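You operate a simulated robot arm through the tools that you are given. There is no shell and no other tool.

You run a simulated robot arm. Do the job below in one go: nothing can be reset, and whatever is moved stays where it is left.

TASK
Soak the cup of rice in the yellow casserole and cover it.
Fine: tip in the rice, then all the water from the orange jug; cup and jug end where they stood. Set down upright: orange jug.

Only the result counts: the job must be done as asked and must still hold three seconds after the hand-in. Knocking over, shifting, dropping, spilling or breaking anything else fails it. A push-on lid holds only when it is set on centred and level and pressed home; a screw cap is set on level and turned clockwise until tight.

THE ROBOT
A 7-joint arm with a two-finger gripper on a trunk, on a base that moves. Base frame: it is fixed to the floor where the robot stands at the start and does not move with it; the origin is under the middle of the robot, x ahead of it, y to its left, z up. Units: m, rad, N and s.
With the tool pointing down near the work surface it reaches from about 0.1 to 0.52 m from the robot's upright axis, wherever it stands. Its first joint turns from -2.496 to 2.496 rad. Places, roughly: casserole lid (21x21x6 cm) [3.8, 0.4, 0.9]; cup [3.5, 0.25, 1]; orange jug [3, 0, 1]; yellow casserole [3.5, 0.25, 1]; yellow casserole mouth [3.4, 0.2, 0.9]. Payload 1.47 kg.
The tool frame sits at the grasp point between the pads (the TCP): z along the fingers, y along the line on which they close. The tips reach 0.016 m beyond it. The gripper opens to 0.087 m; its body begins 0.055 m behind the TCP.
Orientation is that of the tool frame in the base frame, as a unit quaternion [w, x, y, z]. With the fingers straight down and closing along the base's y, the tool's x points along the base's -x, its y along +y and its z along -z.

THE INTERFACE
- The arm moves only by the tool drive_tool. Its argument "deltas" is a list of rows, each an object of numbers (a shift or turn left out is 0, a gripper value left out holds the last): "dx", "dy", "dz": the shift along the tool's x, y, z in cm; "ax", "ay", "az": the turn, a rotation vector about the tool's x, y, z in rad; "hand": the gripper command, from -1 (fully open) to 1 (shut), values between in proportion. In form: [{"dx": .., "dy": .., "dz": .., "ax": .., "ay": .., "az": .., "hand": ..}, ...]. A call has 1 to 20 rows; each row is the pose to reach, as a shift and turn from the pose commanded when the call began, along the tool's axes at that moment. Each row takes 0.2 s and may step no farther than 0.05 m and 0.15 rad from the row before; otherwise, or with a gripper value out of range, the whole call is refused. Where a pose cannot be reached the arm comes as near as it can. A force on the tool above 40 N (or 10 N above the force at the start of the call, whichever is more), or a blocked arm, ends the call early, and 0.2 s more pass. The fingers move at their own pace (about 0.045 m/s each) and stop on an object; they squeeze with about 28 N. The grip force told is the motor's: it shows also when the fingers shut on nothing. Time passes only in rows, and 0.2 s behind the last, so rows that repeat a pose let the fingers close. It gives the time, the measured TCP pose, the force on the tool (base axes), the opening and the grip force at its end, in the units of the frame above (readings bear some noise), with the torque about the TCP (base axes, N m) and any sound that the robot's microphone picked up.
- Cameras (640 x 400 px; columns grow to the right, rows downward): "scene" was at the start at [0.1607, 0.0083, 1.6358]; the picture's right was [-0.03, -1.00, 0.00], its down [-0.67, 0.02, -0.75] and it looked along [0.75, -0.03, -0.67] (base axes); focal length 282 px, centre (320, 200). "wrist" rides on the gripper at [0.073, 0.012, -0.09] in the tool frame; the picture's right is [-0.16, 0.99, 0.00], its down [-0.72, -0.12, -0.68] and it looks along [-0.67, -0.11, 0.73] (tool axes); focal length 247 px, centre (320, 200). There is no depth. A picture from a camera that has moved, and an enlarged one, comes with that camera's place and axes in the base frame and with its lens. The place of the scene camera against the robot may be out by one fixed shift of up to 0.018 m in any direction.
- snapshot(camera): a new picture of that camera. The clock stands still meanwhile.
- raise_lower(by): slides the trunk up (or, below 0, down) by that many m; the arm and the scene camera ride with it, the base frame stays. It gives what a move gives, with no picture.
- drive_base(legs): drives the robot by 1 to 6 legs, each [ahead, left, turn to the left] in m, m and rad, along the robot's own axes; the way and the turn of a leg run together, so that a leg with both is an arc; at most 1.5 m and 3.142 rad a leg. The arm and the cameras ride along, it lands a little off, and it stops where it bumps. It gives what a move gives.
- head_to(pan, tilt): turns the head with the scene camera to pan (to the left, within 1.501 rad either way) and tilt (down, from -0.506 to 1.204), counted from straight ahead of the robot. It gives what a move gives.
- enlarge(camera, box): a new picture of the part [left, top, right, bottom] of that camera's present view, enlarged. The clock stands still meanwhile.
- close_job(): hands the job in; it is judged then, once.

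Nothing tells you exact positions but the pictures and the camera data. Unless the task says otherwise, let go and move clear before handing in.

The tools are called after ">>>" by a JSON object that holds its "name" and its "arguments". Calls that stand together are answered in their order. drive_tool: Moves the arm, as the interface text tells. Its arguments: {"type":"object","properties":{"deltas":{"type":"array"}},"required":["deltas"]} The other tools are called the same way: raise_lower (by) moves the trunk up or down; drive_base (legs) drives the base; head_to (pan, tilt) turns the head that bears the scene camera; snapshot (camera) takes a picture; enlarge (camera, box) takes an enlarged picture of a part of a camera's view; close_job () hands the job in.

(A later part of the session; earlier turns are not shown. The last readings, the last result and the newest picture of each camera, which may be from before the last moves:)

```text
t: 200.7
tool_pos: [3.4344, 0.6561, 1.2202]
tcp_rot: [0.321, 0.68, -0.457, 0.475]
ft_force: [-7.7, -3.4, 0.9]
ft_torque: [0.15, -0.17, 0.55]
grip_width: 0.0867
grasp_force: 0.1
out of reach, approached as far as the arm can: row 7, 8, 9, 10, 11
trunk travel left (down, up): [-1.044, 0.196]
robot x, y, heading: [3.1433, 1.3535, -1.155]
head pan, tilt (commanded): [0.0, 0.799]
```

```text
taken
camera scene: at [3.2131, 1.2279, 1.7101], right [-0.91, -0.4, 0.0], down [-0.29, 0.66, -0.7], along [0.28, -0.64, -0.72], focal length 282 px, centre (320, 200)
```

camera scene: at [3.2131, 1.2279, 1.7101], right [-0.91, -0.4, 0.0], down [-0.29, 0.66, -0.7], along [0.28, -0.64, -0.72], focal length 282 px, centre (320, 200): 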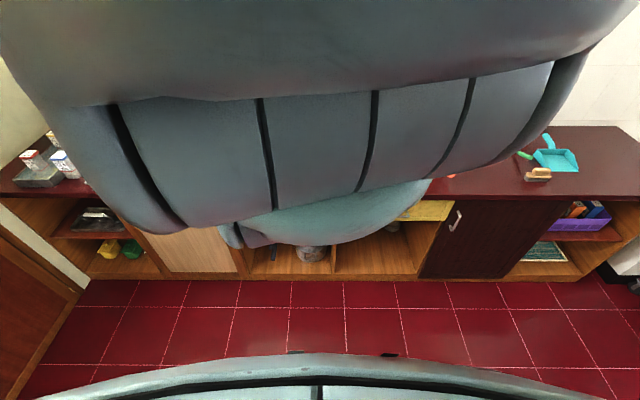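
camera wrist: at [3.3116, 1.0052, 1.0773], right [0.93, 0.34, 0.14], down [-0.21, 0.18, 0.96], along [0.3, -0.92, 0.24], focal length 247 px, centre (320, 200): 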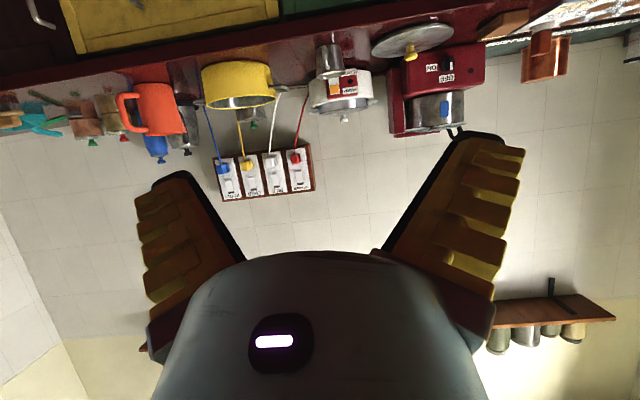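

The arm is planar in camera-up now, at radius 0.755. I'll test sideways moves both ways.

>>> {"name": "drive_tool", "arguments": {"deltas": [{"dy": 3}, {"dy": 6}, {"dy": 9}, {"dy": 9}]}}

>>> {"name": "drive_tool", "arguments": {"deltas": [{"dy": -4}, {"dy": -8}, {"dy": -12}, {"dy": -16}, {"dy": -18}, {"dy": -18}]}}

>>> {"name": "snapshot", "arguments": {"camera": "scene"}}

```text
t: 201.7
tool_pos: [3.3525, 0.6231, 1.22]
tcp_rot: [0.319, 0.681, -0.456, 0.475]
ft_force: [-1.1, -0.5, -0.4]
ft_torque: [0.0, 0.0, 0.0]
grip_width: 0.0869
grasp_force: 0.0
trunk travel left (down, up): [-1.044, 0.196]
robot x, y, heading: [3.1405, 1.3549, -1.157]
head pan, tilt (commanded): [0.0, 0.799]
```

```text
t: 203.1
tool_pos: [3.5185, 0.6901, 1.219]
tcp_rot: [0.32, 0.681, -0.457, 0.475]
ft_force: [0.1, 0.0, -0.3]
ft_torque: [-0.02, -0.01, 0.01]
grip_width: 0.087
grasp_force: 0.1
trunk travel left (down, up): [-1.044, 0.196]
robot x, y, heading: [3.1413, 1.3527, -1.154]
head pan, tilt (commanded): [0.0, 0.799]
```

```text
taken
camera scene: at [3.2132, 1.2279, 1.71], right [-0.91, -0.4, 0.0], down [-0.29, 0.66, -0.7], along [0.28, -0.64, -0.72], focal length 282 px, centre (320, 200)
```

scene: 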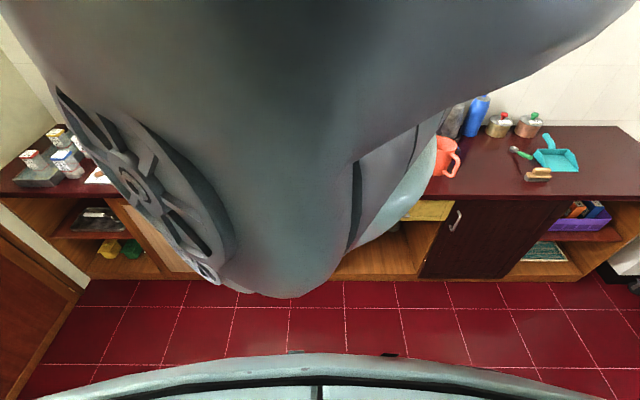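

Sideways moves track exactly at this radius. Now I'll test the pour roll of +2.3 from camera-up and back.

>>> {"name": "drive_tool", "arguments": {"deltas": [{"az": 0.144}, {"az": 0.288}, {"az": 0.432}, {"az": 0.576}, {"az": 0.72}, {"az": 0.864}, {"az": 1.008}, {"az": 1.152}, {"az": 1.296}, {"az": 1.44}, {"az": 1.584}, {"az": 1.728}, {"az": 1.872}, {"az": 2.016}, {"az": 2.16}, {"az": 2.3}]}}

>>> {"name": "drive_tool", "arguments": {"deltas": [{"az": -0.144}, {"az": -0.288}, {"az": -0.432}, {"az": -0.576}, {"az": -0.72}, {"az": -0.864}, {"az": -1.008}, {"az": -1.152}, {"az": -1.296}, {"az": -1.44}, {"az": -1.584}, {"az": -1.728}, {"az": -1.872}, {"az": -2.016}, {"az": -2.16}, {"az": -2.3}]}}

>>> {"name": "snapshot", "arguments": {"camera": "scene"}}

```text
t: 206.5
tool_pos: [3.518, 0.6909, 1.2198]
tcp_rot: [0.303, 0.139, 0.808, -0.486]
ft_force: [0.1, 0.0, -0.4]
ft_torque: [0.0, -0.02, 0.01]
grip_width: 0.0871
grasp_force: 0.1
trunk travel left (down, up): [-1.044, 0.196]
robot x, y, heading: [3.144, 1.3542, -1.151]
head pan, tilt (commanded): [0.0, 0.799]
```

```text
t: 209.9
tool_pos: [3.5198, 0.6919, 1.2196]
tcp_rot: [0.321, 0.681, -0.455, 0.475]
ft_force: [-0.2, -0.1, -0.3]
ft_torque: [-0.05, -0.01, -0.03]
grip_width: 0.0869
grasp_force: 0.1
trunk travel left (down, up): [-1.044, 0.196]
robot x, y, heading: [3.1429, 1.3557, -1.153]
head pan, tilt (commanded): [0.0, 0.799]
```

```text
taken
camera scene: at [3.2132, 1.2279, 1.71], right [-0.91, -0.4, 0.0], down [-0.29, 0.66, -0.7], along [0.28, -0.64, -0.72], focal length 282 px, centre (320, 200)
```

scene: 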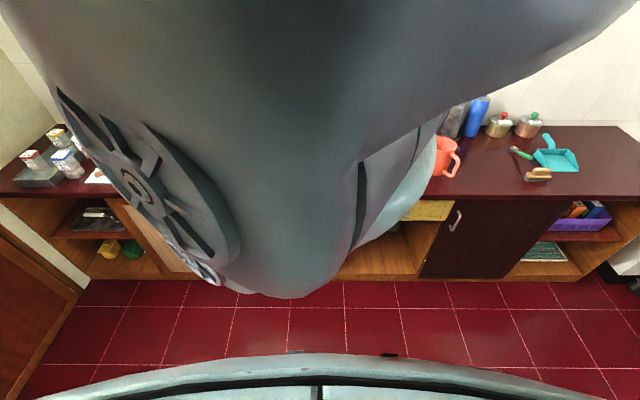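

The roll of +2.3 and back is exact, so this is the working region. I'll turn the hand to match the cup handle, drive ahead leaving about 8 cm, and lower the trunk.

>>> {"name": "drive_tool", "arguments": {"deltas": [{"ax": 0.094, "az": -0.0345}, {"ax": 0.188, "ay": 0.001, "az": -0.069}, {"ax": 0.188, "ay": 0.001, "az": -0.069}]}}

>>> {"name": "drive_base", "arguments": {"legs": [[0.22, -0.071, 0]]}}

>>> {"name": "raise_lower", "arguments": {"by": -0.26}}

>>> {"name": "snapshot", "arguments": {"camera": "wrist"}}

```text
t: 210.7
tool_pos: [3.5187, 0.6916, 1.2184]
tcp_rot: [0.27, 0.723, -0.385, 0.505]
ft_force: [0.1, -0.6, -0.5]
ft_torque: [-0.03, 0.01, 0.0]
grip_width: 0.087
grasp_force: 0.1
trunk travel left (down, up): [-1.044, 0.196]
robot x, y, heading: [3.1428, 1.3564, -1.15]
head pan, tilt (commanded): [0.0, 0.799]
```

```text
t: 212.5
tool_pos: [3.5444, 0.4615, 1.2204]
tcp_rot: [0.271, 0.723, -0.386, 0.504]
ft_force: [-0.4, -0.1, -0.2]
ft_torque: [0.0, 0.03, 0.02]
grip_width: 0.0871
grasp_force: 0.0
trunk travel left (down, up): [-1.044, 0.196]
robot x, y, heading: [3.1703, 1.1236, -1.155]
head pan, tilt (commanded): [0.0, 0.799]
```

```text
t: 215.1
tool_pos: [3.5442, 0.461, 0.9607]
tcp_rot: [0.271, 0.723, -0.386, 0.505]
ft_force: [-0.6, 0.2, -0.2]
ft_torque: [0.01, 0.02, -0.03]
grip_width: 0.0873
grasp_force: 0.1
trunk travel left (down, up): [-0.784, 0.456]
robot x, y, heading: [3.1692, 1.1196, -1.151]
head pan, tilt (commanded): [0.0, 0.799]
```

```text
taken
camera wrist: at [3.5027, 0.5029, 1.0602], right [-0.85, -0.5, -0.15], down [-0.4, 0.8, -0.45], along [0.34, -0.32, -0.88], focal length 247 px, centre (320, 200)
```

wrist: 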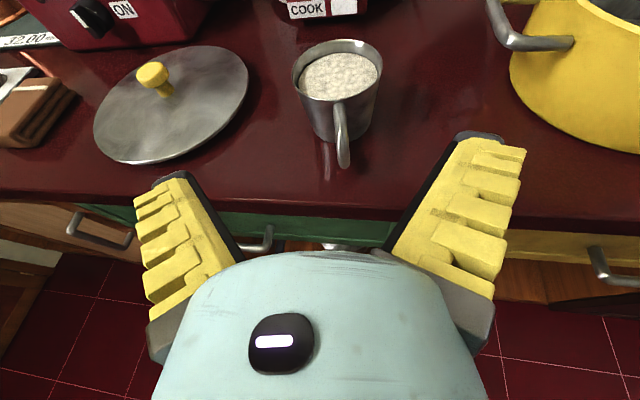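

The handle rod is at (3.578, 0.388). I'll lower to the grip height, shift 1.3 cm right, and approach 8 cm.

>>> {"name": "raise_lower", "arguments": {"by": -0.072}}

>>> {"name": "drive_tool", "arguments": {"deltas": [{"dy": 1.3}, {"dx": 0.69, "dy": 1.3, "dz": 1.88}, {"dx": 1.37, "dy": 1.3, "dz": 3.76}, {"dx": 2.06, "dy": 1.3, "dz": 5.64}, {"dx": 2.74, "dy": 1.3, "dz": 7.51}, {"dx": 2.74, "dy": 1.3, "dz": 7.51}]}}

>>> {"name": "snapshot", "arguments": {"camera": "wrist"}}

```text
t: 216.2
tool_pos: [3.5455, 0.462, 0.8876]
tcp_rot: [0.27, 0.723, -0.386, 0.505]
ft_force: [-1.0, -0.4, 0.3]
ft_torque: [0.04, 0.02, 0.0]
grip_width: 0.0869
grasp_force: 0.1
trunk travel left (down, up): [-0.712, 0.528]
robot x, y, heading: [3.1684, 1.1261, -1.15]
head pan, tilt (commanded): [0.0, 0.799]
```

```text
t: 217.6
tool_pos: [3.5719, 0.4096, 0.8973]
tcp_rot: [0.27, 0.724, -0.386, 0.504]
ft_force: [0.6, 0.0, -0.4]
ft_torque: [0.02, -0.01, 0.01]
grip_width: 0.0872
grasp_force: 0.1
out of reach, approached as far as the arm can: row 4, 5, 6
trunk travel left (down, up): [-0.712, 0.528]
robot x, y, heading: [3.1695, 1.1281, -1.157]
head pan, tilt (commanded): [0.0, 0.799]
```

```text
taken
camera wrist: at [3.5291, 0.4502, 0.9968], right [-0.85, -0.5, -0.15], down [-0.4, 0.8, -0.45], along [0.34, -0.32, -0.88], focal length 247 px, centre (320, 200)
```

wrist: 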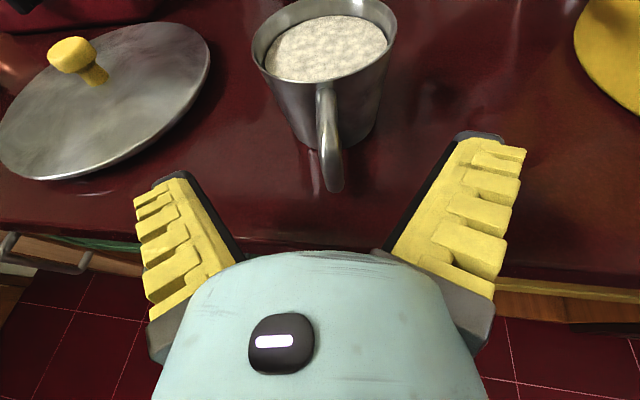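

I hit the outer reach limit at about 0.82 m. I'll pull the arm back 8 cm and move the base ahead instead.

>>> {"name": "drive_tool", "arguments": {"deltas": [{"dx": -0.9, "dz": -2.5}, {"dx": -1.8, "dz": -5.0}, {"dx": -2.74, "dz": -7.51}, {"dx": -2.74, "dz": -7.51}]}}

>>> {"name": "drive_base", "arguments": {"legs": [[0.08, 0.01, 0]]}}

>>> {"name": "snapshot", "arguments": {"camera": "wrist"}}

```text
t: 218.6
tool_pos: [3.5272, 0.475, 0.8965]
tcp_rot: [0.271, 0.723, -0.386, 0.504]
ft_force: [0.3, 0.2, 0.3]
ft_torque: [0.02, -0.03, -0.01]
grip_width: 0.0871
grasp_force: 0.1
trunk travel left (down, up): [-0.712, 0.528]
robot x, y, heading: [3.17, 1.1265, -1.151]
head pan, tilt (commanded): [0.0, 0.799]
```

```text
t: 219.7
tool_pos: [3.5695, 0.4049, 0.8964]
tcp_rot: [0.271, 0.723, -0.386, 0.505]
ft_force: [0.5, -0.8, -0.3]
ft_torque: [0.01, 0.0, 0.01]
grip_width: 0.0873
grasp_force: 0.0
trunk travel left (down, up): [-0.712, 0.528]
robot x, y, heading: [3.2111, 1.0543, -1.151]
head pan, tilt (commanded): [0.0, 0.799]
```

```text
taken
camera wrist: at [3.5277, 0.4463, 0.9967], right [-0.85, -0.5, -0.15], down [-0.4, 0.8, -0.45], along [0.34, -0.32, -0.88], focal length 247 px, centre (320, 200)
```

wrist: 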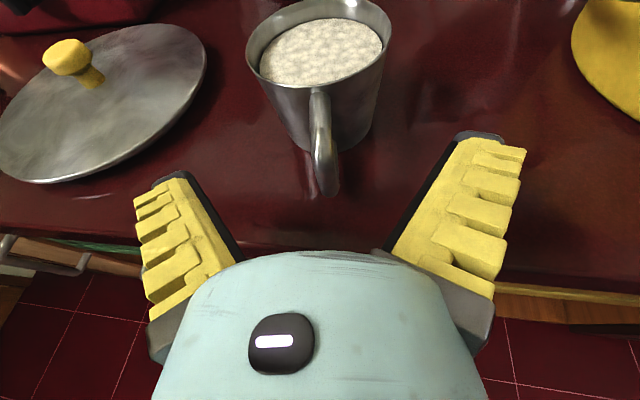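

The rod is 2 cm ahead and nearly centred. I'll make the final approach and close.

>>> {"name": "drive_tool", "arguments": {"deltas": [{"dx": -0.04, "dy": 0.1, "dz": 1.1}, {"dx": -0.08, "dy": 0.2, "dz": 2.2}, {"dx": -0.08, "dy": 0.2, "dz": 2.2}]}}

>>> {"name": "snapshot", "arguments": {"camera": "wrist"}}

```text
t: 220.5
tool_pos: [3.5789, 0.3879, 0.8883]
tcp_rot: [0.271, 0.723, -0.384, 0.506]
ft_force: [0.1, -0.3, 0.5]
ft_torque: [-0.01, 0.02, 0.0]
grip_width: 0.0871
grasp_force: 0.1
trunk travel left (down, up): [-0.712, 0.528]
robot x, y, heading: [3.213, 1.0567, -1.15]
head pan, tilt (commanded): [0.0, 0.799]
```

```text
taken
camera wrist: at [3.5372, 0.4287, 0.9884], right [-0.85, -0.51, -0.15], down [-0.4, 0.8, -0.45], along [0.34, -0.32, -0.88], focal length 247 px, centre (320, 200)
```

wrist: 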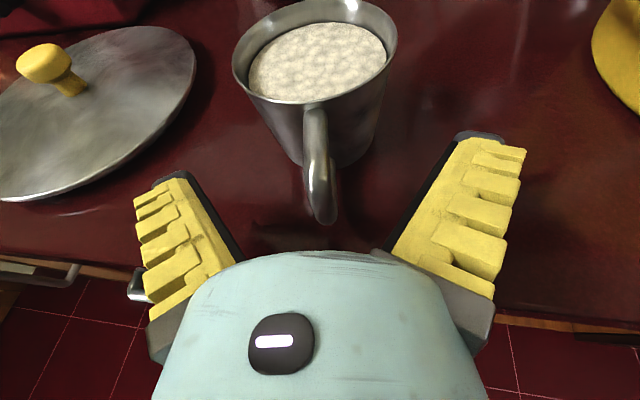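

The rod is centred at the grasp point as before. I'll close, then lift only about 1 cm with the arm and hold to check the grip.

>>> {"name": "drive_tool", "arguments": {"deltas": [{"hand": 1}, {"hand": 1}, {"hand": 1}, {"hand": 1}, {"hand": 1}, {"hand": 1}, {"hand": 1}, {"hand": 1}]}}

>>> {"name": "drive_tool", "arguments": {"deltas": [{"dx": 0.47, "dz": -0.17}, {"dx": 0.94, "dz": -0.34}, {"dx": 0.94, "dz": -0.34}, {"dx": 0.94, "dz": -0.34}, {"dx": 0.94, "dz": -0.34}]}}

>>> {"name": "snapshot", "arguments": {"camera": "wrist"}}

```text
t: 222.3
tool_pos: [3.5785, 0.3868, 0.8894]
tcp_rot: [0.271, 0.723, -0.386, 0.505]
ft_force: [0.6, -0.3, -0.3]
ft_torque: [-0.01, 0.01, -0.02]
grip_width: 0.0061
grasp_force: 28.4
trunk travel left (down, up): [-0.712, 0.528]
robot x, y, heading: [3.2104, 1.0531, -1.152]
head pan, tilt (commanded): [0.0, 0.799]
```

```text
t: 223.5
tool_pos: [3.5807, 0.3876, 0.8979]
tcp_rot: [0.27, 0.723, -0.385, 0.505]
ft_force: [0.2, -0.7, -0.6]
ft_torque: [0.01, 0.0, 0.01]
grip_width: 0.0064
grasp_force: 28.7
trunk travel left (down, up): [-0.712, 0.528]
robot x, y, heading: [3.2118, 1.0571, -1.151]
head pan, tilt (commanded): [0.0, 0.799]
```

```text
taken
camera wrist: at [3.5373, 0.4285, 0.9983], right [-0.85, -0.5, -0.15], down [-0.4, 0.8, -0.45], along [0.34, -0.32, -0.88], focal length 247 px, centre (320, 200)
```

wrist: 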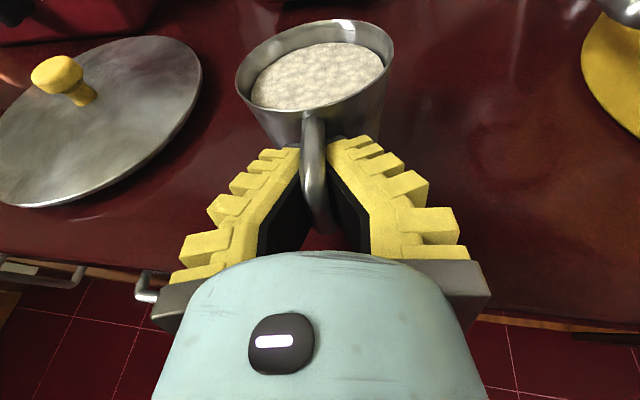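

The picture suggests the cup rose less than the hand did. I'll enlarge to see whether it is slipping or tilting.

>>> {"name": "enlarge", "arguments": {"camera": "wrist", "box": [220, 0, 420, 260]}}

```text
1.54 times, centred on (320, 130) of wrist
camera zoom: at [3.5373, 0.4285, 0.9983], right [-0.85, -0.5, -0.15], down [-0.4, 0.8, -0.45], along [0.34, -0.32, -0.88], focal length 380 px, centre (320, 308)
```

zoom: 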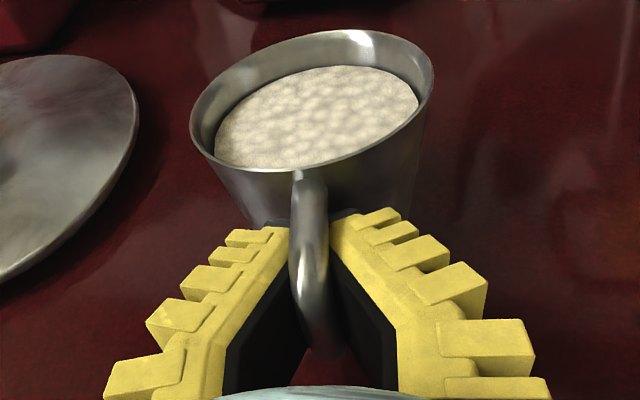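

It looks as though the cup is pivoting about the pinch, with its far bottom edge still on the counter and a tilt of about 6°. I'll lift a further 5 mm to confirm before choosing a better grip.

>>> {"name": "drive_tool", "arguments": {"deltas": [{"dx": 0.24, "dz": -0.09}, {"dx": 0.47, "dz": -0.17}, {"dx": 0.47, "dz": -0.17}, {"dx": 0.47, "dz": -0.17}]}}

>>> {"name": "enlarge", "arguments": {"camera": "wrist", "box": [220, 0, 420, 260]}}

```text
t: 224.5
tool_pos: [3.5796, 0.3874, 0.9035]
tcp_rot: [0.271, 0.723, -0.385, 0.505]
ft_force: [1.1, 0.4, -0.7]
ft_torque: [-0.03, -0.03, -0.01]
grip_width: 0.0062
grasp_force: 27.8
trunk travel left (down, up): [-0.712, 0.528]
robot x, y, heading: [3.211, 1.0556, -1.151]
head pan, tilt (commanded): [0.0, 0.799]
```

```text
1.54 times, centred on (320, 130) of wrist
camera zoom: at [3.5373, 0.4287, 1.0033], right [-0.85, -0.5, -0.15], down [-0.4, 0.8, -0.45], along [0.34, -0.32, -0.88], focal length 380 px, centre (320, 308)
```

zoom: 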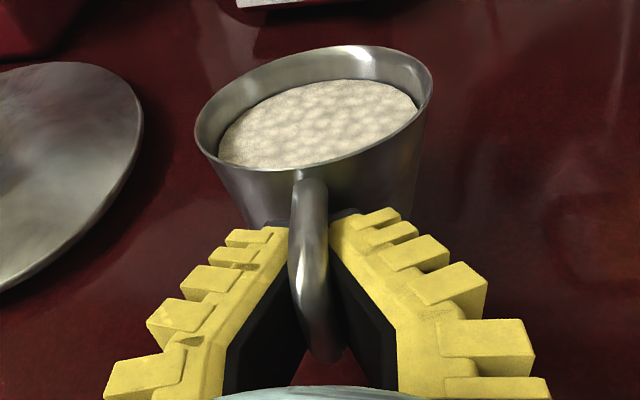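

The cup is definitely pivoting in the pinch, because a single rod gives the pads too little hold. I'll set it back down, release, and grip higher so the pads also cover the handle's top bar, with a flatter hand.

>>> {"name": "drive_tool", "arguments": {"deltas": [{"dx": -0.35, "dz": 0.13}, {"dx": -0.7, "dz": 0.26}, {"dx": -1.05, "dz": 0.38}, {"dx": -1.41, "dz": 0.51}, {"dx": -1.41, "dz": 0.51}, {"dx": -1.41, "dz": 0.51}]}}

>>> {"name": "drive_tool", "arguments": {"deltas": [{"hand": -0.2}, {"hand": -0.6}, {"hand": -1}, {"hand": -1}, {"hand": -1}, {"hand": -1}]}}

>>> {"name": "snapshot", "arguments": {"camera": "wrist"}}

```text
t: 225.9
tool_pos: [3.5804, 0.3872, 0.8885]
tcp_rot: [0.27, 0.723, -0.385, 0.505]
ft_force: [-0.2, 0.1, -0.1]
ft_torque: [0.02, -0.02, -0.02]
grip_width: 0.0001
grasp_force: 27.3
trunk travel left (down, up): [-0.712, 0.528]
robot x, y, heading: [3.2126, 1.0567, -1.152]
head pan, tilt (commanded): [0.0, 0.799]
```

```text
t: 227.3
tool_pos: [3.5802, 0.3873, 0.8886]
tcp_rot: [0.271, 0.723, -0.386, 0.505]
ft_force: [0.0, 0.1, 0.1]
ft_torque: [-0.04, 0.0, -0.03]
grip_width: 0.087
grasp_force: 0.2
trunk travel left (down, up): [-0.712, 0.528]
robot x, y, heading: [3.2122, 1.0526, -1.151]
head pan, tilt (commanded): [0.0, 0.799]
```

```text
taken
camera wrist: at [3.5374, 0.4285, 0.9883], right [-0.85, -0.5, -0.15], down [-0.4, 0.8, -0.45], along [0.34, -0.32, -0.88], focal length 247 px, centre (320, 200)
```

wrist: 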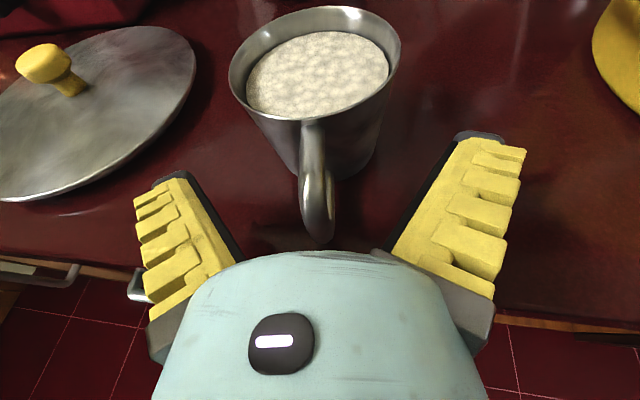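

On lowering, the opening read zero, so the rod had slipped back behind the fingertips. The fingers look angled rather than parallel when closed, so I'll back off and look at the finger shape at several openings.

>>> {"name": "drive_tool", "arguments": {"deltas": [{"dx": -1, "dz": -2.8}, {"dx": -2, "dz": -5.6}, {"dx": -2.8, "dz": -7.9}, {"dx": -2.8, "dz": -7.9, "hand": 1}, {"dx": -2.8, "dz": -7.9, "hand": 1}, {"dx": -2.8, "dz": -7.9, "hand": 1}, {"dx": -2.8, "dz": -7.9, "hand": 1}, {"dx": -2.8, "dz": -7.9, "hand": 1}, {"dx": -2.8, "dz": -7.9, "hand": 1}, {"dx": -2.8, "dz": -7.9, "hand": 1}]}}

>>> {"name": "snapshot", "arguments": {"camera": "wrist"}}

>>> {"name": "drive_tool", "arguments": {"deltas": [{"hand": 0.5}, {"hand": 0.5}, {"hand": 0.5}, {"hand": 0.5}]}}

>>> {"name": "snapshot", "arguments": {"camera": "wrist"}}

>>> {"name": "drive_tool", "arguments": {"deltas": [{"hand": 0}, {"hand": 0}, {"hand": 0}, {"hand": 0}]}}

>>> {"name": "snapshot", "arguments": {"camera": "wrist"}}

```text
t: 229.5
tool_pos: [3.5325, 0.4572, 0.8887]
tcp_rot: [0.271, 0.723, -0.386, 0.505]
ft_force: [0.1, -1.1, -0.3]
ft_torque: [0.0, -0.01, 0.01]
grip_width: 0.0001
grasp_force: 27.7
trunk travel left (down, up): [-0.712, 0.528]
robot x, y, heading: [3.2117, 1.0577, -1.152]
head pan, tilt (commanded): [0.0, 0.799]
```

```text
taken
camera wrist: at [3.4903, 0.4982, 0.9887], right [-0.85, -0.51, -0.15], down [-0.4, 0.8, -0.45], along [0.34, -0.32, -0.88], focal length 247 px, centre (320, 200)
```

wrist: 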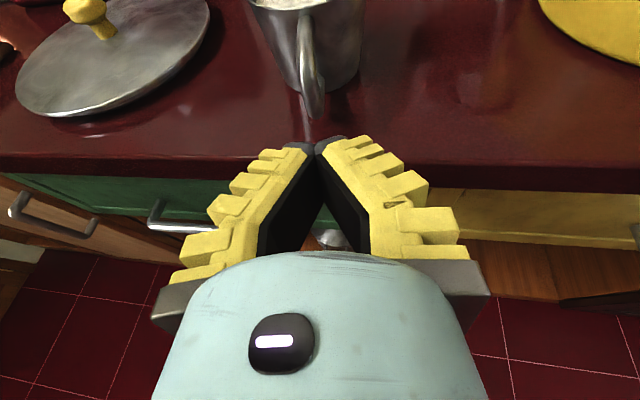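

```text
t: 230.5
tool_pos: [3.5323, 0.4559, 0.889]
tcp_rot: [0.27, 0.724, -0.385, 0.505]
ft_force: [-0.2, 0.1, 0.0]
ft_torque: [0.0, 0.01, -0.01]
grip_width: 0.0282
grasp_force: 4.3
trunk travel left (down, up): [-0.712, 0.528]
robot x, y, heading: [3.2172, 1.0551, -1.153]
head pan, tilt (commanded): [0.0, 0.799]
```

```text
taken
camera wrist: at [3.4903, 0.4982, 0.9887], right [-0.85, -0.5, -0.15], down [-0.4, 0.8, -0.45], along [0.34, -0.32, -0.88], focal length 247 px, centre (320, 200)
```

wrist: 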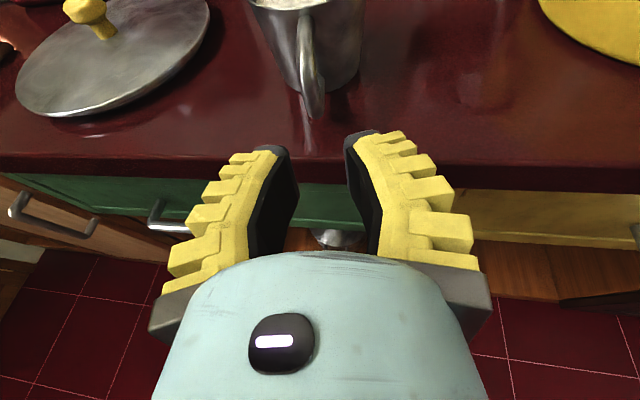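

```text
t: 231.5
tool_pos: [3.5323, 0.4569, 0.8886]
tcp_rot: [0.27, 0.723, -0.386, 0.505]
ft_force: [1.0, -0.3, 0.0]
ft_torque: [-0.01, 0.0, -0.04]
grip_width: 0.0493
grasp_force: 4.1
trunk travel left (down, up): [-0.712, 0.528]
robot x, y, heading: [3.2073, 1.0551, -1.15]
head pan, tilt (commanded): [0.0, 0.799]
```

```text
taken
camera wrist: at [3.4903, 0.4982, 0.9887], right [-0.85, -0.5, -0.15], down [-0.4, 0.8, -0.45], along [0.34, -0.32, -0.88], focal length 247 px, centre (320, 200)
```

wrist: 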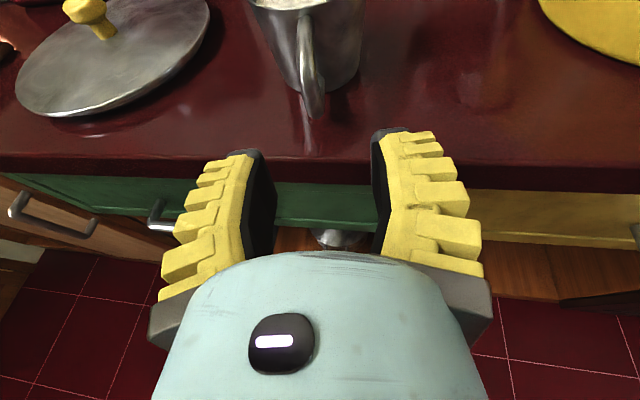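

The fingers pivot: closed they form a V and they are parallel at about a 5 cm opening, so a thin rod is a poor grip. The cup body is about 7.3 cm across, so I'll grip the body itself from the front, with the handle sitting between the palm and the cup. First I'll level and turn the hand.

>>> {"name": "drive_tool", "arguments": {"deltas": [{"ax": -0.0634, "ay": 0.07, "az": 0.0232, "hand": -1}, {"ax": -0.1268, "ay": 0.14, "az": 0.0464, "hand": -1}, {"ax": -0.1268, "ay": 0.14, "az": 0.0464, "hand": -1}, {"ax": -0.1268, "ay": 0.14, "az": 0.0464, "hand": -1}]}}

>>> {"name": "drive_base", "arguments": {"legs": [[0.04, 0, 0]]}}

>>> {"name": "snapshot", "arguments": {"camera": "wrist"}}

```text
t: 232.5
tool_pos: [3.5328, 0.4567, 0.889]
tcp_rot: [0.33, 0.659, -0.414, 0.535]
ft_force: [0.4, -1.6, -0.5]
ft_torque: [0.02, 0.03, -0.01]
grip_width: 0.087
grasp_force: 0.0
trunk travel left (down, up): [-0.712, 0.528]
robot x, y, heading: [3.2069, 1.0577, -1.153]
head pan, tilt (commanded): [0.0, 0.799]
```

```text
t: 233.4
tool_pos: [3.549, 0.4211, 0.8895]
tcp_rot: [0.331, 0.658, -0.414, 0.535]
ft_force: [-0.7, 0.8, 0.0]
ft_torque: [0.04, 0.0, -0.02]
grip_width: 0.0872
grasp_force: 0.1
trunk travel left (down, up): [-0.712, 0.528]
robot x, y, heading: [3.2267, 1.0205, -1.157]
head pan, tilt (commanded): [0.0, 0.799]
```

```text
taken
camera wrist: at [3.5062, 0.4785, 0.9799], right [-0.9, -0.4, -0.16], down [-0.25, 0.79, -0.57], along [0.36, -0.47, -0.81], focal length 247 px, centre (320, 200)
```

wrist: 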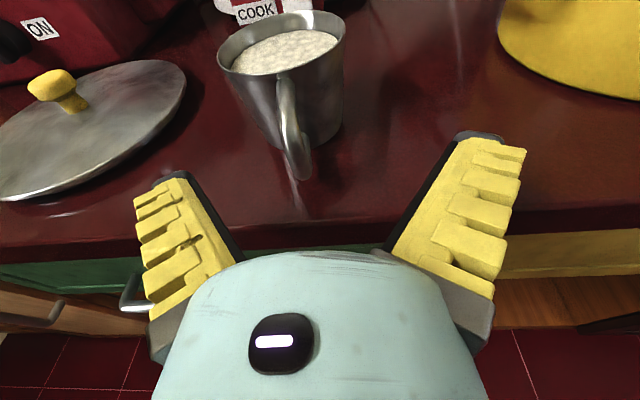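

The cup axis is at (3.604, 0.3425) by this view. I'll shift 1.5 cm left and move in part of the way, then look.

>>> {"name": "drive_tool", "arguments": {"deltas": [{"dy": -0.75}, {"dy": -1.49}, {"dx": 0.25, "dy": -1.49, "dz": 2.0}, {"dx": 0.5, "dy": -1.49, "dz": 4.0}, {"dx": 0.6, "dy": -1.49, "dz": 5.0}, {"dx": 0.6, "dy": -1.49, "dz": 5.0}]}}

>>> {"name": "snapshot", "arguments": {"camera": "wrist"}}

```text
t: 234.8
tool_pos: [3.5837, 0.382, 0.886]
tcp_rot: [0.33, 0.658, -0.413, 0.536]
ft_force: [-0.8, -0.1, -0.3]
ft_torque: [0.01, 0.01, 0.01]
grip_width: 0.0868
grasp_force: 0.1
trunk travel left (down, up): [-0.712, 0.528]
robot x, y, heading: [3.2263, 1.0228, -1.152]
head pan, tilt (commanded): [0.0, 0.799]
```

```text
taken
camera wrist: at [3.5418, 0.4399, 0.9759], right [-0.9, -0.4, -0.16], down [-0.25, 0.79, -0.57], along [0.36, -0.47, -0.81], focal length 247 px, centre (320, 200)
```

wrist: 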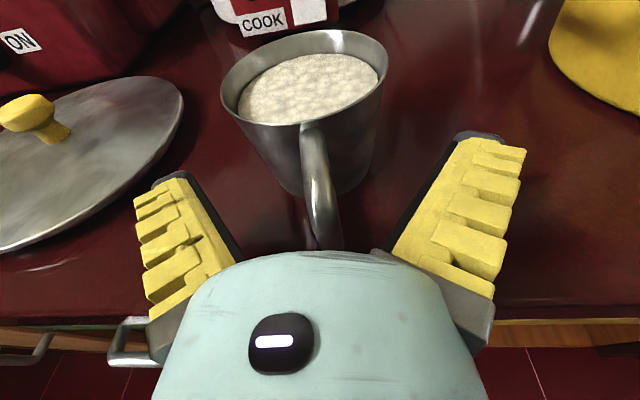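

The cup is centred between the fingers. I'll go in the remaining 2.5 cm and look once more before closing on the body.

>>> {"name": "drive_tool", "arguments": {"deltas": [{"dx": 0.0, "dy": -0.1, "dz": 1.3}, {"dx": 0.1, "dy": -0.2, "dz": 2.55}, {"dx": 0.1, "dy": -0.2, "dz": 2.55}]}}

>>> {"name": "snapshot", "arguments": {"camera": "wrist"}}

```text
t: 235.6
tool_pos: [3.598, 0.3603, 0.8803]
tcp_rot: [0.33, 0.658, -0.414, 0.536]
ft_force: [0.1, -0.3, 0.8]
ft_torque: [0.0, 0.03, 0.0]
grip_width: 0.0874
grasp_force: 0.0
trunk travel left (down, up): [-0.712, 0.528]
robot x, y, heading: [3.2273, 1.0156, -1.154]
head pan, tilt (commanded): [0.0, 0.799]
```

```text
taken
camera wrist: at [3.5551, 0.4187, 0.9714], right [-0.9, -0.41, -0.16], down [-0.25, 0.79, -0.56], along [0.36, -0.47, -0.81], focal length 247 px, centre (320, 200)
```

wrist: 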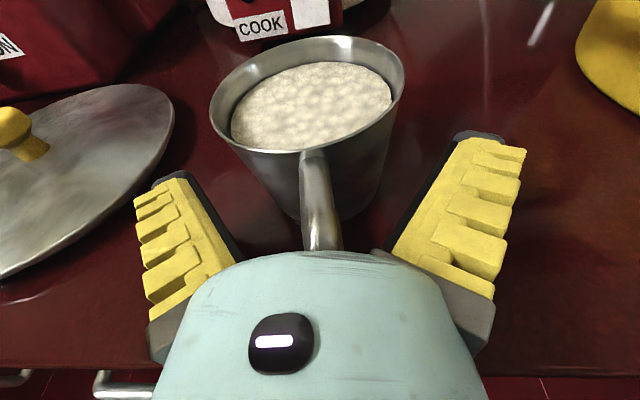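

The cup body is between the fingers with its axis 2 cm ahead of the grasp point. Closing on the body now.

>>> {"name": "drive_tool", "arguments": {"deltas": [{"hand": 1}, {"hand": 1}, {"hand": 1}, {"hand": 1}, {"hand": 1}]}}

>>> {"name": "snapshot", "arguments": {"camera": "wrist"}}

```text
t: 236.8
tool_pos: [3.5981, 0.3613, 0.8807]
tcp_rot: [0.33, 0.658, -0.413, 0.536]
ft_force: [-0.6, 1.0, 1.3]
ft_torque: [-0.16, -0.08, -0.01]
grip_width: 0.0061
grasp_force: 21.2
trunk travel left (down, up): [-0.712, 0.528]
robot x, y, heading: [3.224, 1.0159, -1.153]
head pan, tilt (commanded): [0.0, 0.799]
```

```text
taken
camera wrist: at [3.5551, 0.4187, 0.9718], right [-0.9, -0.4, -0.16], down [-0.25, 0.79, -0.57], along [0.36, -0.47, -0.81], focal length 247 px, centre (320, 200)
```

wrist: 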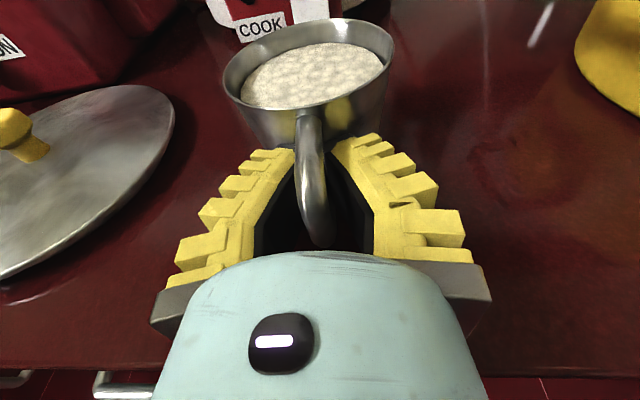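

The angled fingers squeezed the cup forward, and they now hold the handle close to the cup wall, with the tips nearly against it. I'll lift 8 mm and see whether it pivots in this grip.

>>> {"name": "drive_tool", "arguments": {"deltas": [{"dx": 0.39, "dz": -0.08}, {"dx": 0.78, "dz": -0.17}, {"dx": 0.78, "dz": -0.17}, {"dx": 0.78, "dz": -0.17}, {"dx": 0.78, "dz": -0.17}]}}

>>> {"name": "snapshot", "arguments": {"camera": "wrist"}}

```text
t: 238.0
tool_pos: [3.5968, 0.3602, 0.8875]
tcp_rot: [0.329, 0.659, -0.413, 0.535]
ft_force: [0.2, 0.8, -1.3]
ft_torque: [-0.04, -0.03, 0.01]
grip_width: 0.0065
grasp_force: 28.3
trunk travel left (down, up): [-0.712, 0.528]
robot x, y, heading: [3.2324, 1.0171, -1.154]
head pan, tilt (commanded): [0.0, 0.799]
```

```text
taken
camera wrist: at [3.5545, 0.4187, 0.9792], right [-0.9, -0.4, -0.16], down [-0.25, 0.79, -0.56], along [0.36, -0.47, -0.81], focal length 247 px, centre (320, 200)
```

wrist: 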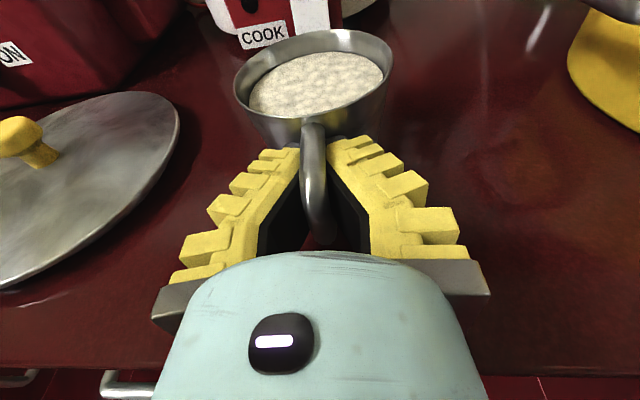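

The handle pinch keeps slipping because thin parts are wedged out of the V. I'll set the hand down, open, and retry the body grip, going deeper this time so that the pads rather than the very tips meet the cup.

>>> {"name": "drive_tool", "arguments": {"deltas": [{"dx": -0.39, "dz": 0.08}, {"dx": -0.78, "dz": 0.17}, {"dx": -0.78, "dz": 0.17}]}}

>>> {"name": "drive_tool", "arguments": {"deltas": [{"hand": 0.4}, {"hand": -0.2}, {"hand": -0.6}, {"hand": -1}, {"hand": -1}, {"hand": -1}, {"hand": -1}]}}

>>> {"name": "snapshot", "arguments": {"camera": "wrist"}}

```text
t: 238.8
tool_pos: [3.5979, 0.3591, 0.8839]
tcp_rot: [0.331, 0.657, -0.412, 0.538]
ft_force: [-10.7, 16.0, 32.0]
ft_torque: [0.95, 0.76, -0.15]
grip_width: 0.0057
grasp_force: 28.0
trunk travel left (down, up): [-0.712, 0.528]
robot x, y, heading: [3.2286, 1.0191, -1.156]
head pan, tilt (commanded): [0.0, 0.799]
```

```text
t: 240.4
tool_pos: [3.5973, 0.3608, 0.8804]
tcp_rot: [0.33, 0.659, -0.413, 0.535]
ft_force: [-0.2, 0.3, 0.5]
ft_torque: [0.0, -0.01, -0.01]
grip_width: 0.0872
grasp_force: 0.0
trunk travel left (down, up): [-0.712, 0.528]
robot x, y, heading: [3.225, 1.0179, -1.152]
head pan, tilt (commanded): [0.0, 0.799]
```

```text
taken
camera wrist: at [3.5546, 0.4188, 0.9711], right [-0.9, -0.4, -0.16], down [-0.25, 0.79, -0.56], along [0.36, -0.47, -0.81], focal length 247 px, centre (320, 200)
```

wrist: 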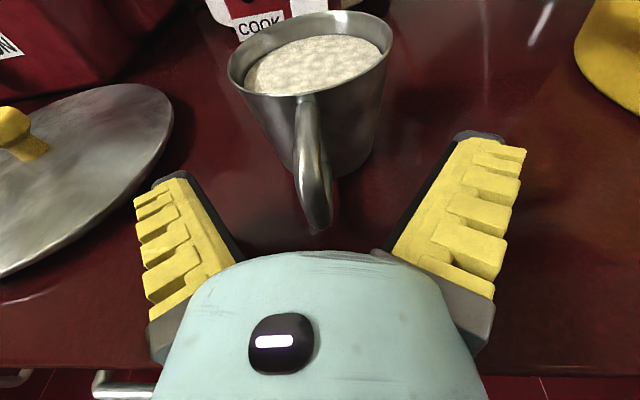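

The cup stands upright at (3.618, 0.310). I'll move in deeper, until the palm is just about at the handle, and close on the body.

>>> {"name": "drive_tool", "arguments": {"deltas": [{"dx": 0.1, "dy": 0.34, "dz": 1.0}, {"dx": 0.2, "dy": 0.34, "dz": 2.0}, {"dx": 0.3, "dy": 0.34, "dz": 3.0}, {"dx": 0.41, "dy": 0.34, "dz": 3.9}, {"dx": 0.41, "dy": 0.34, "dz": 4.1}, {"dx": 0.41, "dy": 0.34, "dz": 4.1}]}}

>>> {"name": "snapshot", "arguments": {"camera": "wrist"}}

```text
t: 240.7
tool_pos: [3.5971, 0.3589, 0.8793]
tcp_rot: [0.332, 0.657, -0.412, 0.536]
ft_force: [-8.3, 15.6, 12.3]
ft_torque: [1.19, 0.79, -0.25]
grip_width: 0.087
grasp_force: 0.0
trunk travel left (down, up): [-0.712, 0.528]
robot x, y, heading: [3.2256, 1.0185, -1.155]
head pan, tilt (commanded): [0.0, 0.799]
stopped in row 1: the force on the tool passed its limit at 49 N (the readings are from after the stop); the commanded pose is now the measured one
```

```text
taken
camera wrist: at [3.5545, 0.4178, 0.9703], right [-0.9, -0.4, -0.16], down [-0.25, 0.78, -0.57], along [0.35, -0.47, -0.81], focal length 247 px, centre (320, 200)
```

wrist: 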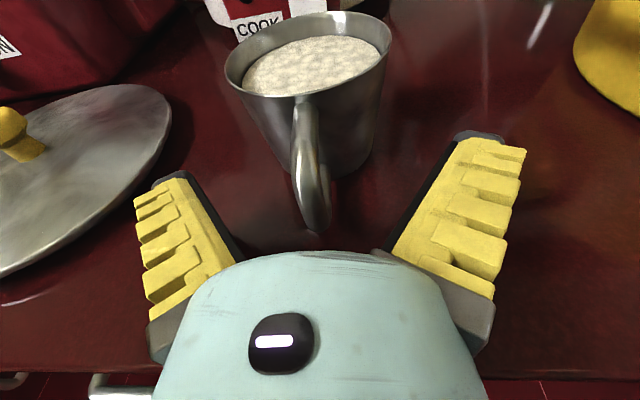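

The hand body touched the counter edge at this low height. I'll back off, raise the grip to z of about 0.897 where there is clearance, and look again.

>>> {"name": "drive_tool", "arguments": {"deltas": [{"dx": -0.2, "dz": -1.0}, {"dx": 0.7, "dz": -1.2}, {"dx": 1.6, "dz": -1.4}, {"dx": 1.6, "dz": -1.4}]}}

>>> {"name": "snapshot", "arguments": {"camera": "wrist"}}

```text
t: 241.7
tool_pos: [3.5935, 0.366, 0.8999]
tcp_rot: [0.333, 0.657, -0.412, 0.536]
ft_force: [1.1, 0.5, 0.2]
ft_torque: [0.0, 0.01, 0.0]
grip_width: 0.087
grasp_force: 0.1
trunk travel left (down, up): [-0.712, 0.528]
robot x, y, heading: [3.2261, 1.0202, -1.152]
head pan, tilt (commanded): [0.0, 0.799]
```

```text
taken
camera wrist: at [3.5502, 0.4251, 0.9901], right [-0.9, -0.4, -0.16], down [-0.25, 0.78, -0.57], along [0.35, -0.47, -0.81], focal length 247 px, centre (320, 200)
```

wrist: 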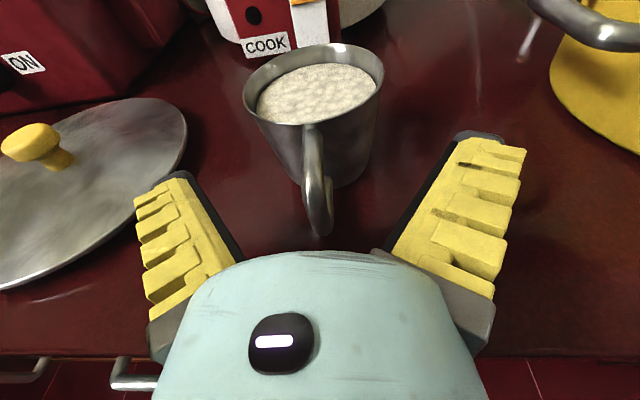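

There's clearance now, with the cup axis 6 cm ahead and centred. Moving in 4.4 cm at this height.

>>> {"name": "drive_tool", "arguments": {"deltas": [{"dx": 0.15, "dz": 1.1}, {"dx": 0.3, "dz": 2.2}, {"dx": 0.45, "dz": 3.3}, {"dx": 0.61, "dz": 4.4}, {"dx": 0.61, "dz": 4.4}]}}

>>> {"name": "snapshot", "arguments": {"camera": "wrist"}}

```text
t: 242.9
tool_pos: [3.6122, 0.3267, 0.8968]
tcp_rot: [0.333, 0.656, -0.412, 0.537]
ft_force: [-0.4, 0.0, 0.4]
ft_torque: [-0.02, -0.01, -0.01]
grip_width: 0.0869
grasp_force: 0.0
trunk travel left (down, up): [-0.712, 0.528]
robot x, y, heading: [3.2265, 1.0173, -1.153]
head pan, tilt (commanded): [0.0, 0.799]
```

```text
taken
camera wrist: at [3.57, 0.3851, 0.9874], right [-0.9, -0.4, -0.16], down [-0.25, 0.78, -0.57], along [0.35, -0.47, -0.81], focal length 247 px, centre (320, 200)
```

wrist: 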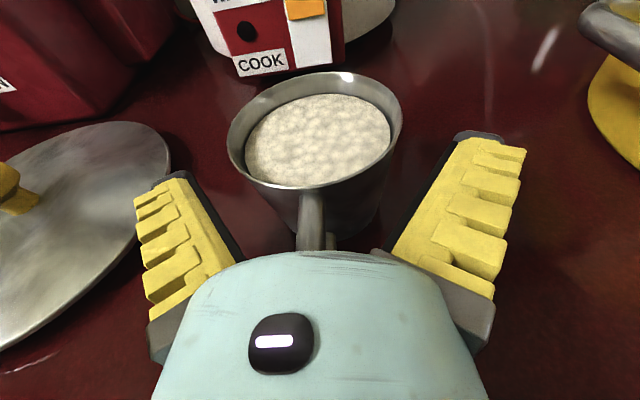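

I'll go 4 mm deeper and close.

>>> {"name": "drive_tool", "arguments": {"deltas": [{"dx": 0.08, "dz": 0.4}, {"dx": 0.08, "dz": 0.4}, {"dx": 0.08, "dz": 0.4, "hand": 1}, {"dx": 0.08, "dz": 0.4, "hand": 1}, {"dx": 0.08, "dz": 0.4, "hand": 1}, {"dx": 0.08, "dz": 0.4, "hand": 1}]}}

>>> {"name": "snapshot", "arguments": {"camera": "wrist"}}

```text
t: 244.3
tool_pos: [3.6142, 0.323, 0.8975]
tcp_rot: [0.333, 0.657, -0.412, 0.537]
ft_force: [-0.2, -0.2, 0.1]
ft_torque: [0.02, 0.07, 0.02]
grip_width: 0.0093
grasp_force: 9.5
trunk travel left (down, up): [-0.712, 0.528]
robot x, y, heading: [3.2282, 1.021, -1.153]
head pan, tilt (commanded): [0.0, 0.799]
```

```text
taken
camera wrist: at [3.5721, 0.3813, 0.9875], right [-0.9, -0.4, -0.16], down [-0.25, 0.78, -0.57], along [0.36, -0.47, -0.81], focal length 247 px, centre (320, 200)
```

wrist: 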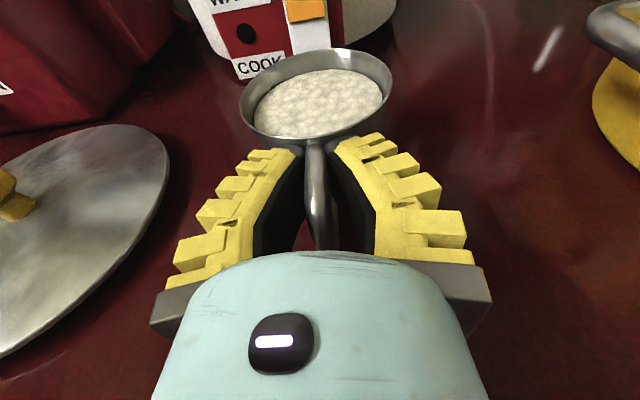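

The cup was squeezed forward again, and the fingers have now closed on the handle's top bar with the tips against the cup wall. That may actually be a firm hold, so I'll let it settle, lift 6 mm and check.

>>> {"name": "drive_tool", "arguments": {"deltas": [{"hand": 1}, {"hand": 1}, {"hand": 1}, {"hand": 1}]}}

>>> {"name": "snapshot", "arguments": {"camera": "wrist"}}

>>> {"name": "drive_tool", "arguments": {"deltas": [{"dx": 0.3, "dz": -0.06}, {"dx": 0.59, "dz": -0.12}, {"dx": 0.59, "dz": -0.12}, {"dx": 0.59, "dz": -0.12}]}}

>>> {"name": "snapshot", "arguments": {"camera": "wrist"}}

```text
t: 245.3
tool_pos: [3.6142, 0.3231, 0.8975]
tcp_rot: [0.332, 0.657, -0.411, 0.537]
ft_force: [0.0, 0.5, 1.0]
ft_torque: [0.02, 0.0, 0.0]
grip_width: 0.0057
grasp_force: 27.7
trunk travel left (down, up): [-0.712, 0.528]
robot x, y, heading: [3.2298, 1.0199, -1.155]
head pan, tilt (commanded): [0.0, 0.799]
```

```text
taken
camera wrist: at [3.5722, 0.3814, 0.9875], right [-0.9, -0.4, -0.16], down [-0.25, 0.78, -0.57], along [0.36, -0.47, -0.81], focal length 247 px, centre (320, 200)
```

wrist: 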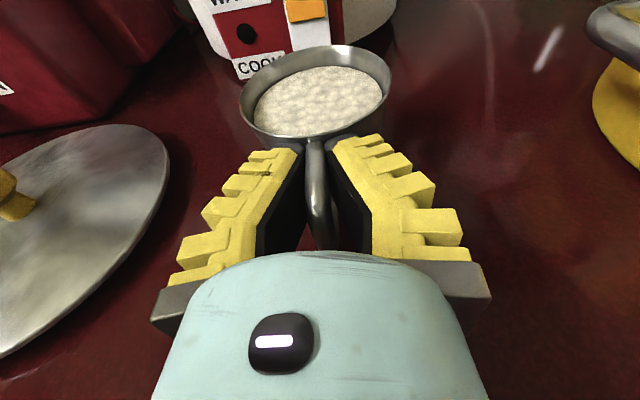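

```text
t: 246.3
tool_pos: [3.6138, 0.3221, 0.903]
tcp_rot: [0.332, 0.657, -0.412, 0.536]
ft_force: [-0.3, 0.1, -0.9]
ft_torque: [0.03, 0.02, -0.01]
grip_width: 0.0063
grasp_force: 28.8
trunk travel left (down, up): [-0.712, 0.528]
robot x, y, heading: [3.2296, 1.0206, -1.152]
head pan, tilt (commanded): [0.0, 0.799]
```

```text
taken
camera wrist: at [3.5715, 0.3816, 0.9928], right [-0.9, -0.4, -0.16], down [-0.25, 0.78, -0.57], along [0.36, -0.47, -0.81], focal length 247 px, centre (320, 200)
```

wrist: 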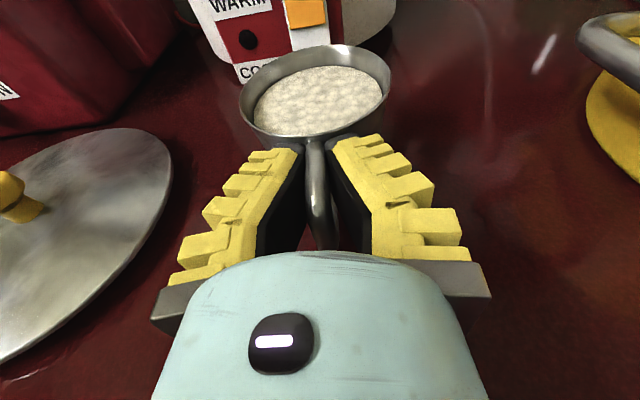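

The cup now rises with the hand with no tilt at all, so this grip is rigid. I'll raise it another 3 cm with the trunk and check again.

>>> {"name": "raise_lower", "arguments": {"by": 0.03}}

>>> {"name": "snapshot", "arguments": {"camera": "wrist"}}

```text
t: 247.1
tool_pos: [3.6145, 0.324, 0.9333]
tcp_rot: [0.333, 0.657, -0.413, 0.536]
ft_force: [0.3, -0.1, -1.8]
ft_torque: [0.03, 0.01, 0.02]
grip_width: 0.006
grasp_force: 27.9
trunk travel left (down, up): [-0.742, 0.498]
robot x, y, heading: [3.2284, 1.0206, -1.148]
head pan, tilt (commanded): [0.0, 0.799]
```

```text
taken
camera wrist: at [3.5714, 0.3817, 1.0226], right [-0.9, -0.4, -0.16], down [-0.25, 0.78, -0.57], along [0.36, -0.47, -0.81], focal length 247 px, centre (320, 200)
```

wrist: 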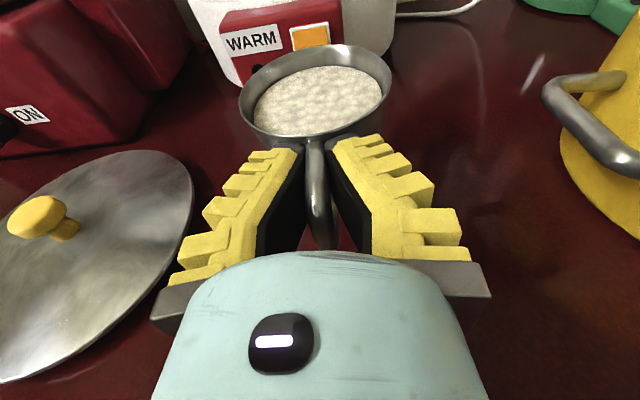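

The grip holds. I'll raise the cup well above the casserole rim and drive sideways so it's over the casserole.

>>> {"name": "raise_lower", "arguments": {"by": 0.137}}

>>> {"name": "drive_base", "arguments": {"legs": [[-0.01, -0.13, 0]]}}

>>> {"name": "snapshot", "arguments": {"camera": "wrist"}}

```text
t: 248.7
tool_pos: [3.6141, 0.3225, 1.0687]
tcp_rot: [0.333, 0.657, -0.413, 0.536]
ft_force: [0.6, -0.2, -1.3]
ft_torque: [0.06, 0.03, 0.01]
grip_width: 0.0061
grasp_force: 28.0
trunk travel left (down, up): [-0.879, 0.361]
robot x, y, heading: [3.2292, 1.0165, -1.149]
head pan, tilt (commanded): [0.0, 0.799]
```

```text
t: 250.0
tool_pos: [3.4927, 0.2792, 1.0692]
tcp_rot: [0.333, 0.657, -0.412, 0.537]
ft_force: [-0.2, 0.1, -1.1]
ft_torque: [0.07, 0.03, -0.01]
grip_width: 0.0062
grasp_force: 28.3
trunk travel left (down, up): [-0.879, 0.361]
robot x, y, heading: [3.1046, 0.9771, -1.15]
head pan, tilt (commanded): [0.0, 0.799]
```

```text
taken
camera wrist: at [3.4504, 0.3385, 1.1598], right [-0.9, -0.4, -0.16], down [-0.25, 0.78, -0.57], along [0.36, -0.47, -0.81], focal length 247 px, centre (320, 200)
```

wrist: 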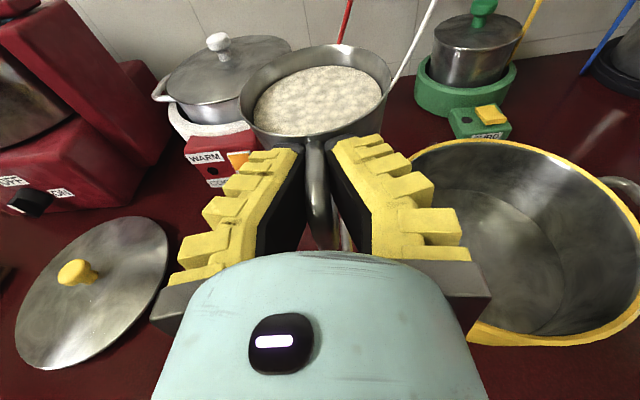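

The cup is steady and the casserole centre is at about (3.373, 0.175). I'll drive 0.139 m further right to put the pour spot over its centre.

>>> {"name": "drive_base", "arguments": {"legs": [[0.0, -0.139, 0]]}}

>>> {"name": "snapshot", "arguments": {"camera": "wrist"}}

```text
t: 251.3
tool_pos: [3.3668, 0.2232, 1.07]
tcp_rot: [0.332, 0.657, -0.412, 0.536]
ft_force: [-0.9, -0.2, -0.2]
ft_torque: [0.04, 0.03, 0.02]
grip_width: 0.0059
grasp_force: 28.1
trunk travel left (down, up): [-0.879, 0.361]
robot x, y, heading: [2.9849, 0.9206, -1.156]
head pan, tilt (commanded): [0.0, 0.799]
```

```text
taken
camera wrist: at [3.3245, 0.2825, 1.1598], right [-0.9, -0.4, -0.16], down [-0.25, 0.78, -0.57], along [0.36, -0.47, -0.81], focal length 247 px, centre (320, 200)
```

wrist: 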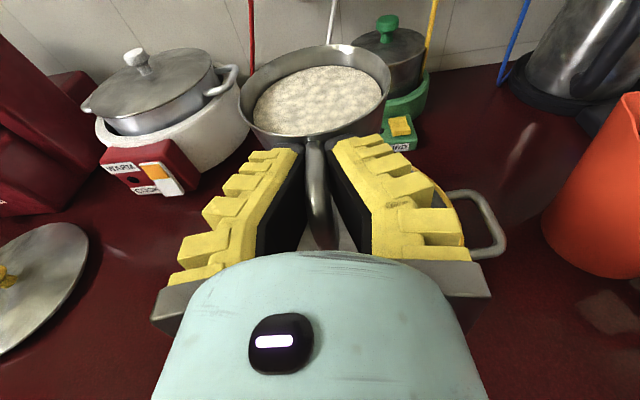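

The cup is in place above the casserole. I'll lower it slightly and start the pour by rolling to the right.

>>> {"name": "raise_lower", "arguments": {"by": -0.02}}

>>> {"name": "drive_tool", "arguments": {"deltas": [{"az": 0.12}, {"az": 0.24}, {"az": 0.36}, {"az": 0.48}, {"az": 0.6}, {"az": 0.72}, {"az": 0.84}, {"az": 0.96}, {"az": 1.08}, {"az": 1.2}]}}

>>> {"name": "snapshot", "arguments": {"camera": "wrist"}}

```text
t: 252.0
tool_pos: [3.3676, 0.2256, 1.0499]
tcp_rot: [0.333, 0.657, -0.412, 0.537]
ft_force: [0.6, 0.7, -1.7]
ft_torque: [0.04, 0.03, 0.04]
grip_width: 0.006
grasp_force: 27.8
trunk travel left (down, up): [-0.859, 0.381]
robot x, y, heading: [2.9775, 0.92, -1.152]
head pan, tilt (commanded): [0.0, 0.799]
```

```text
t: 254.2
tool_pos: [3.3669, 0.2238, 1.0494]
tcp_rot: [0.03, -0.309, 0.711, -0.631]
ft_force: [-0.3, -0.2, -0.7]
ft_torque: [0.01, 0.03, 0.01]
grip_width: 0.006
grasp_force: 27.8
trunk travel left (down, up): [-0.859, 0.381]
robot x, y, heading: [2.9794, 0.9165, -1.156]
head pan, tilt (commanded): [0.0, 0.799]
```

```text
taken
camera wrist: at [3.2653, 0.2668, 1.0829], right [-0.27, 0.09, -0.96], down [0.34, 0.94, -0.01], along [0.9, -0.33, -0.28], focal length 247 px, centre (320, 200)
```

wrist: 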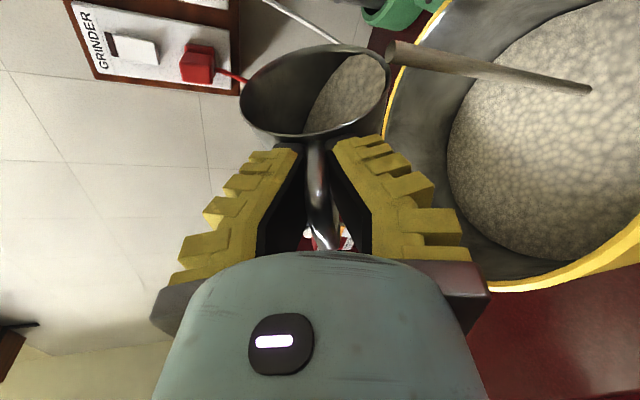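

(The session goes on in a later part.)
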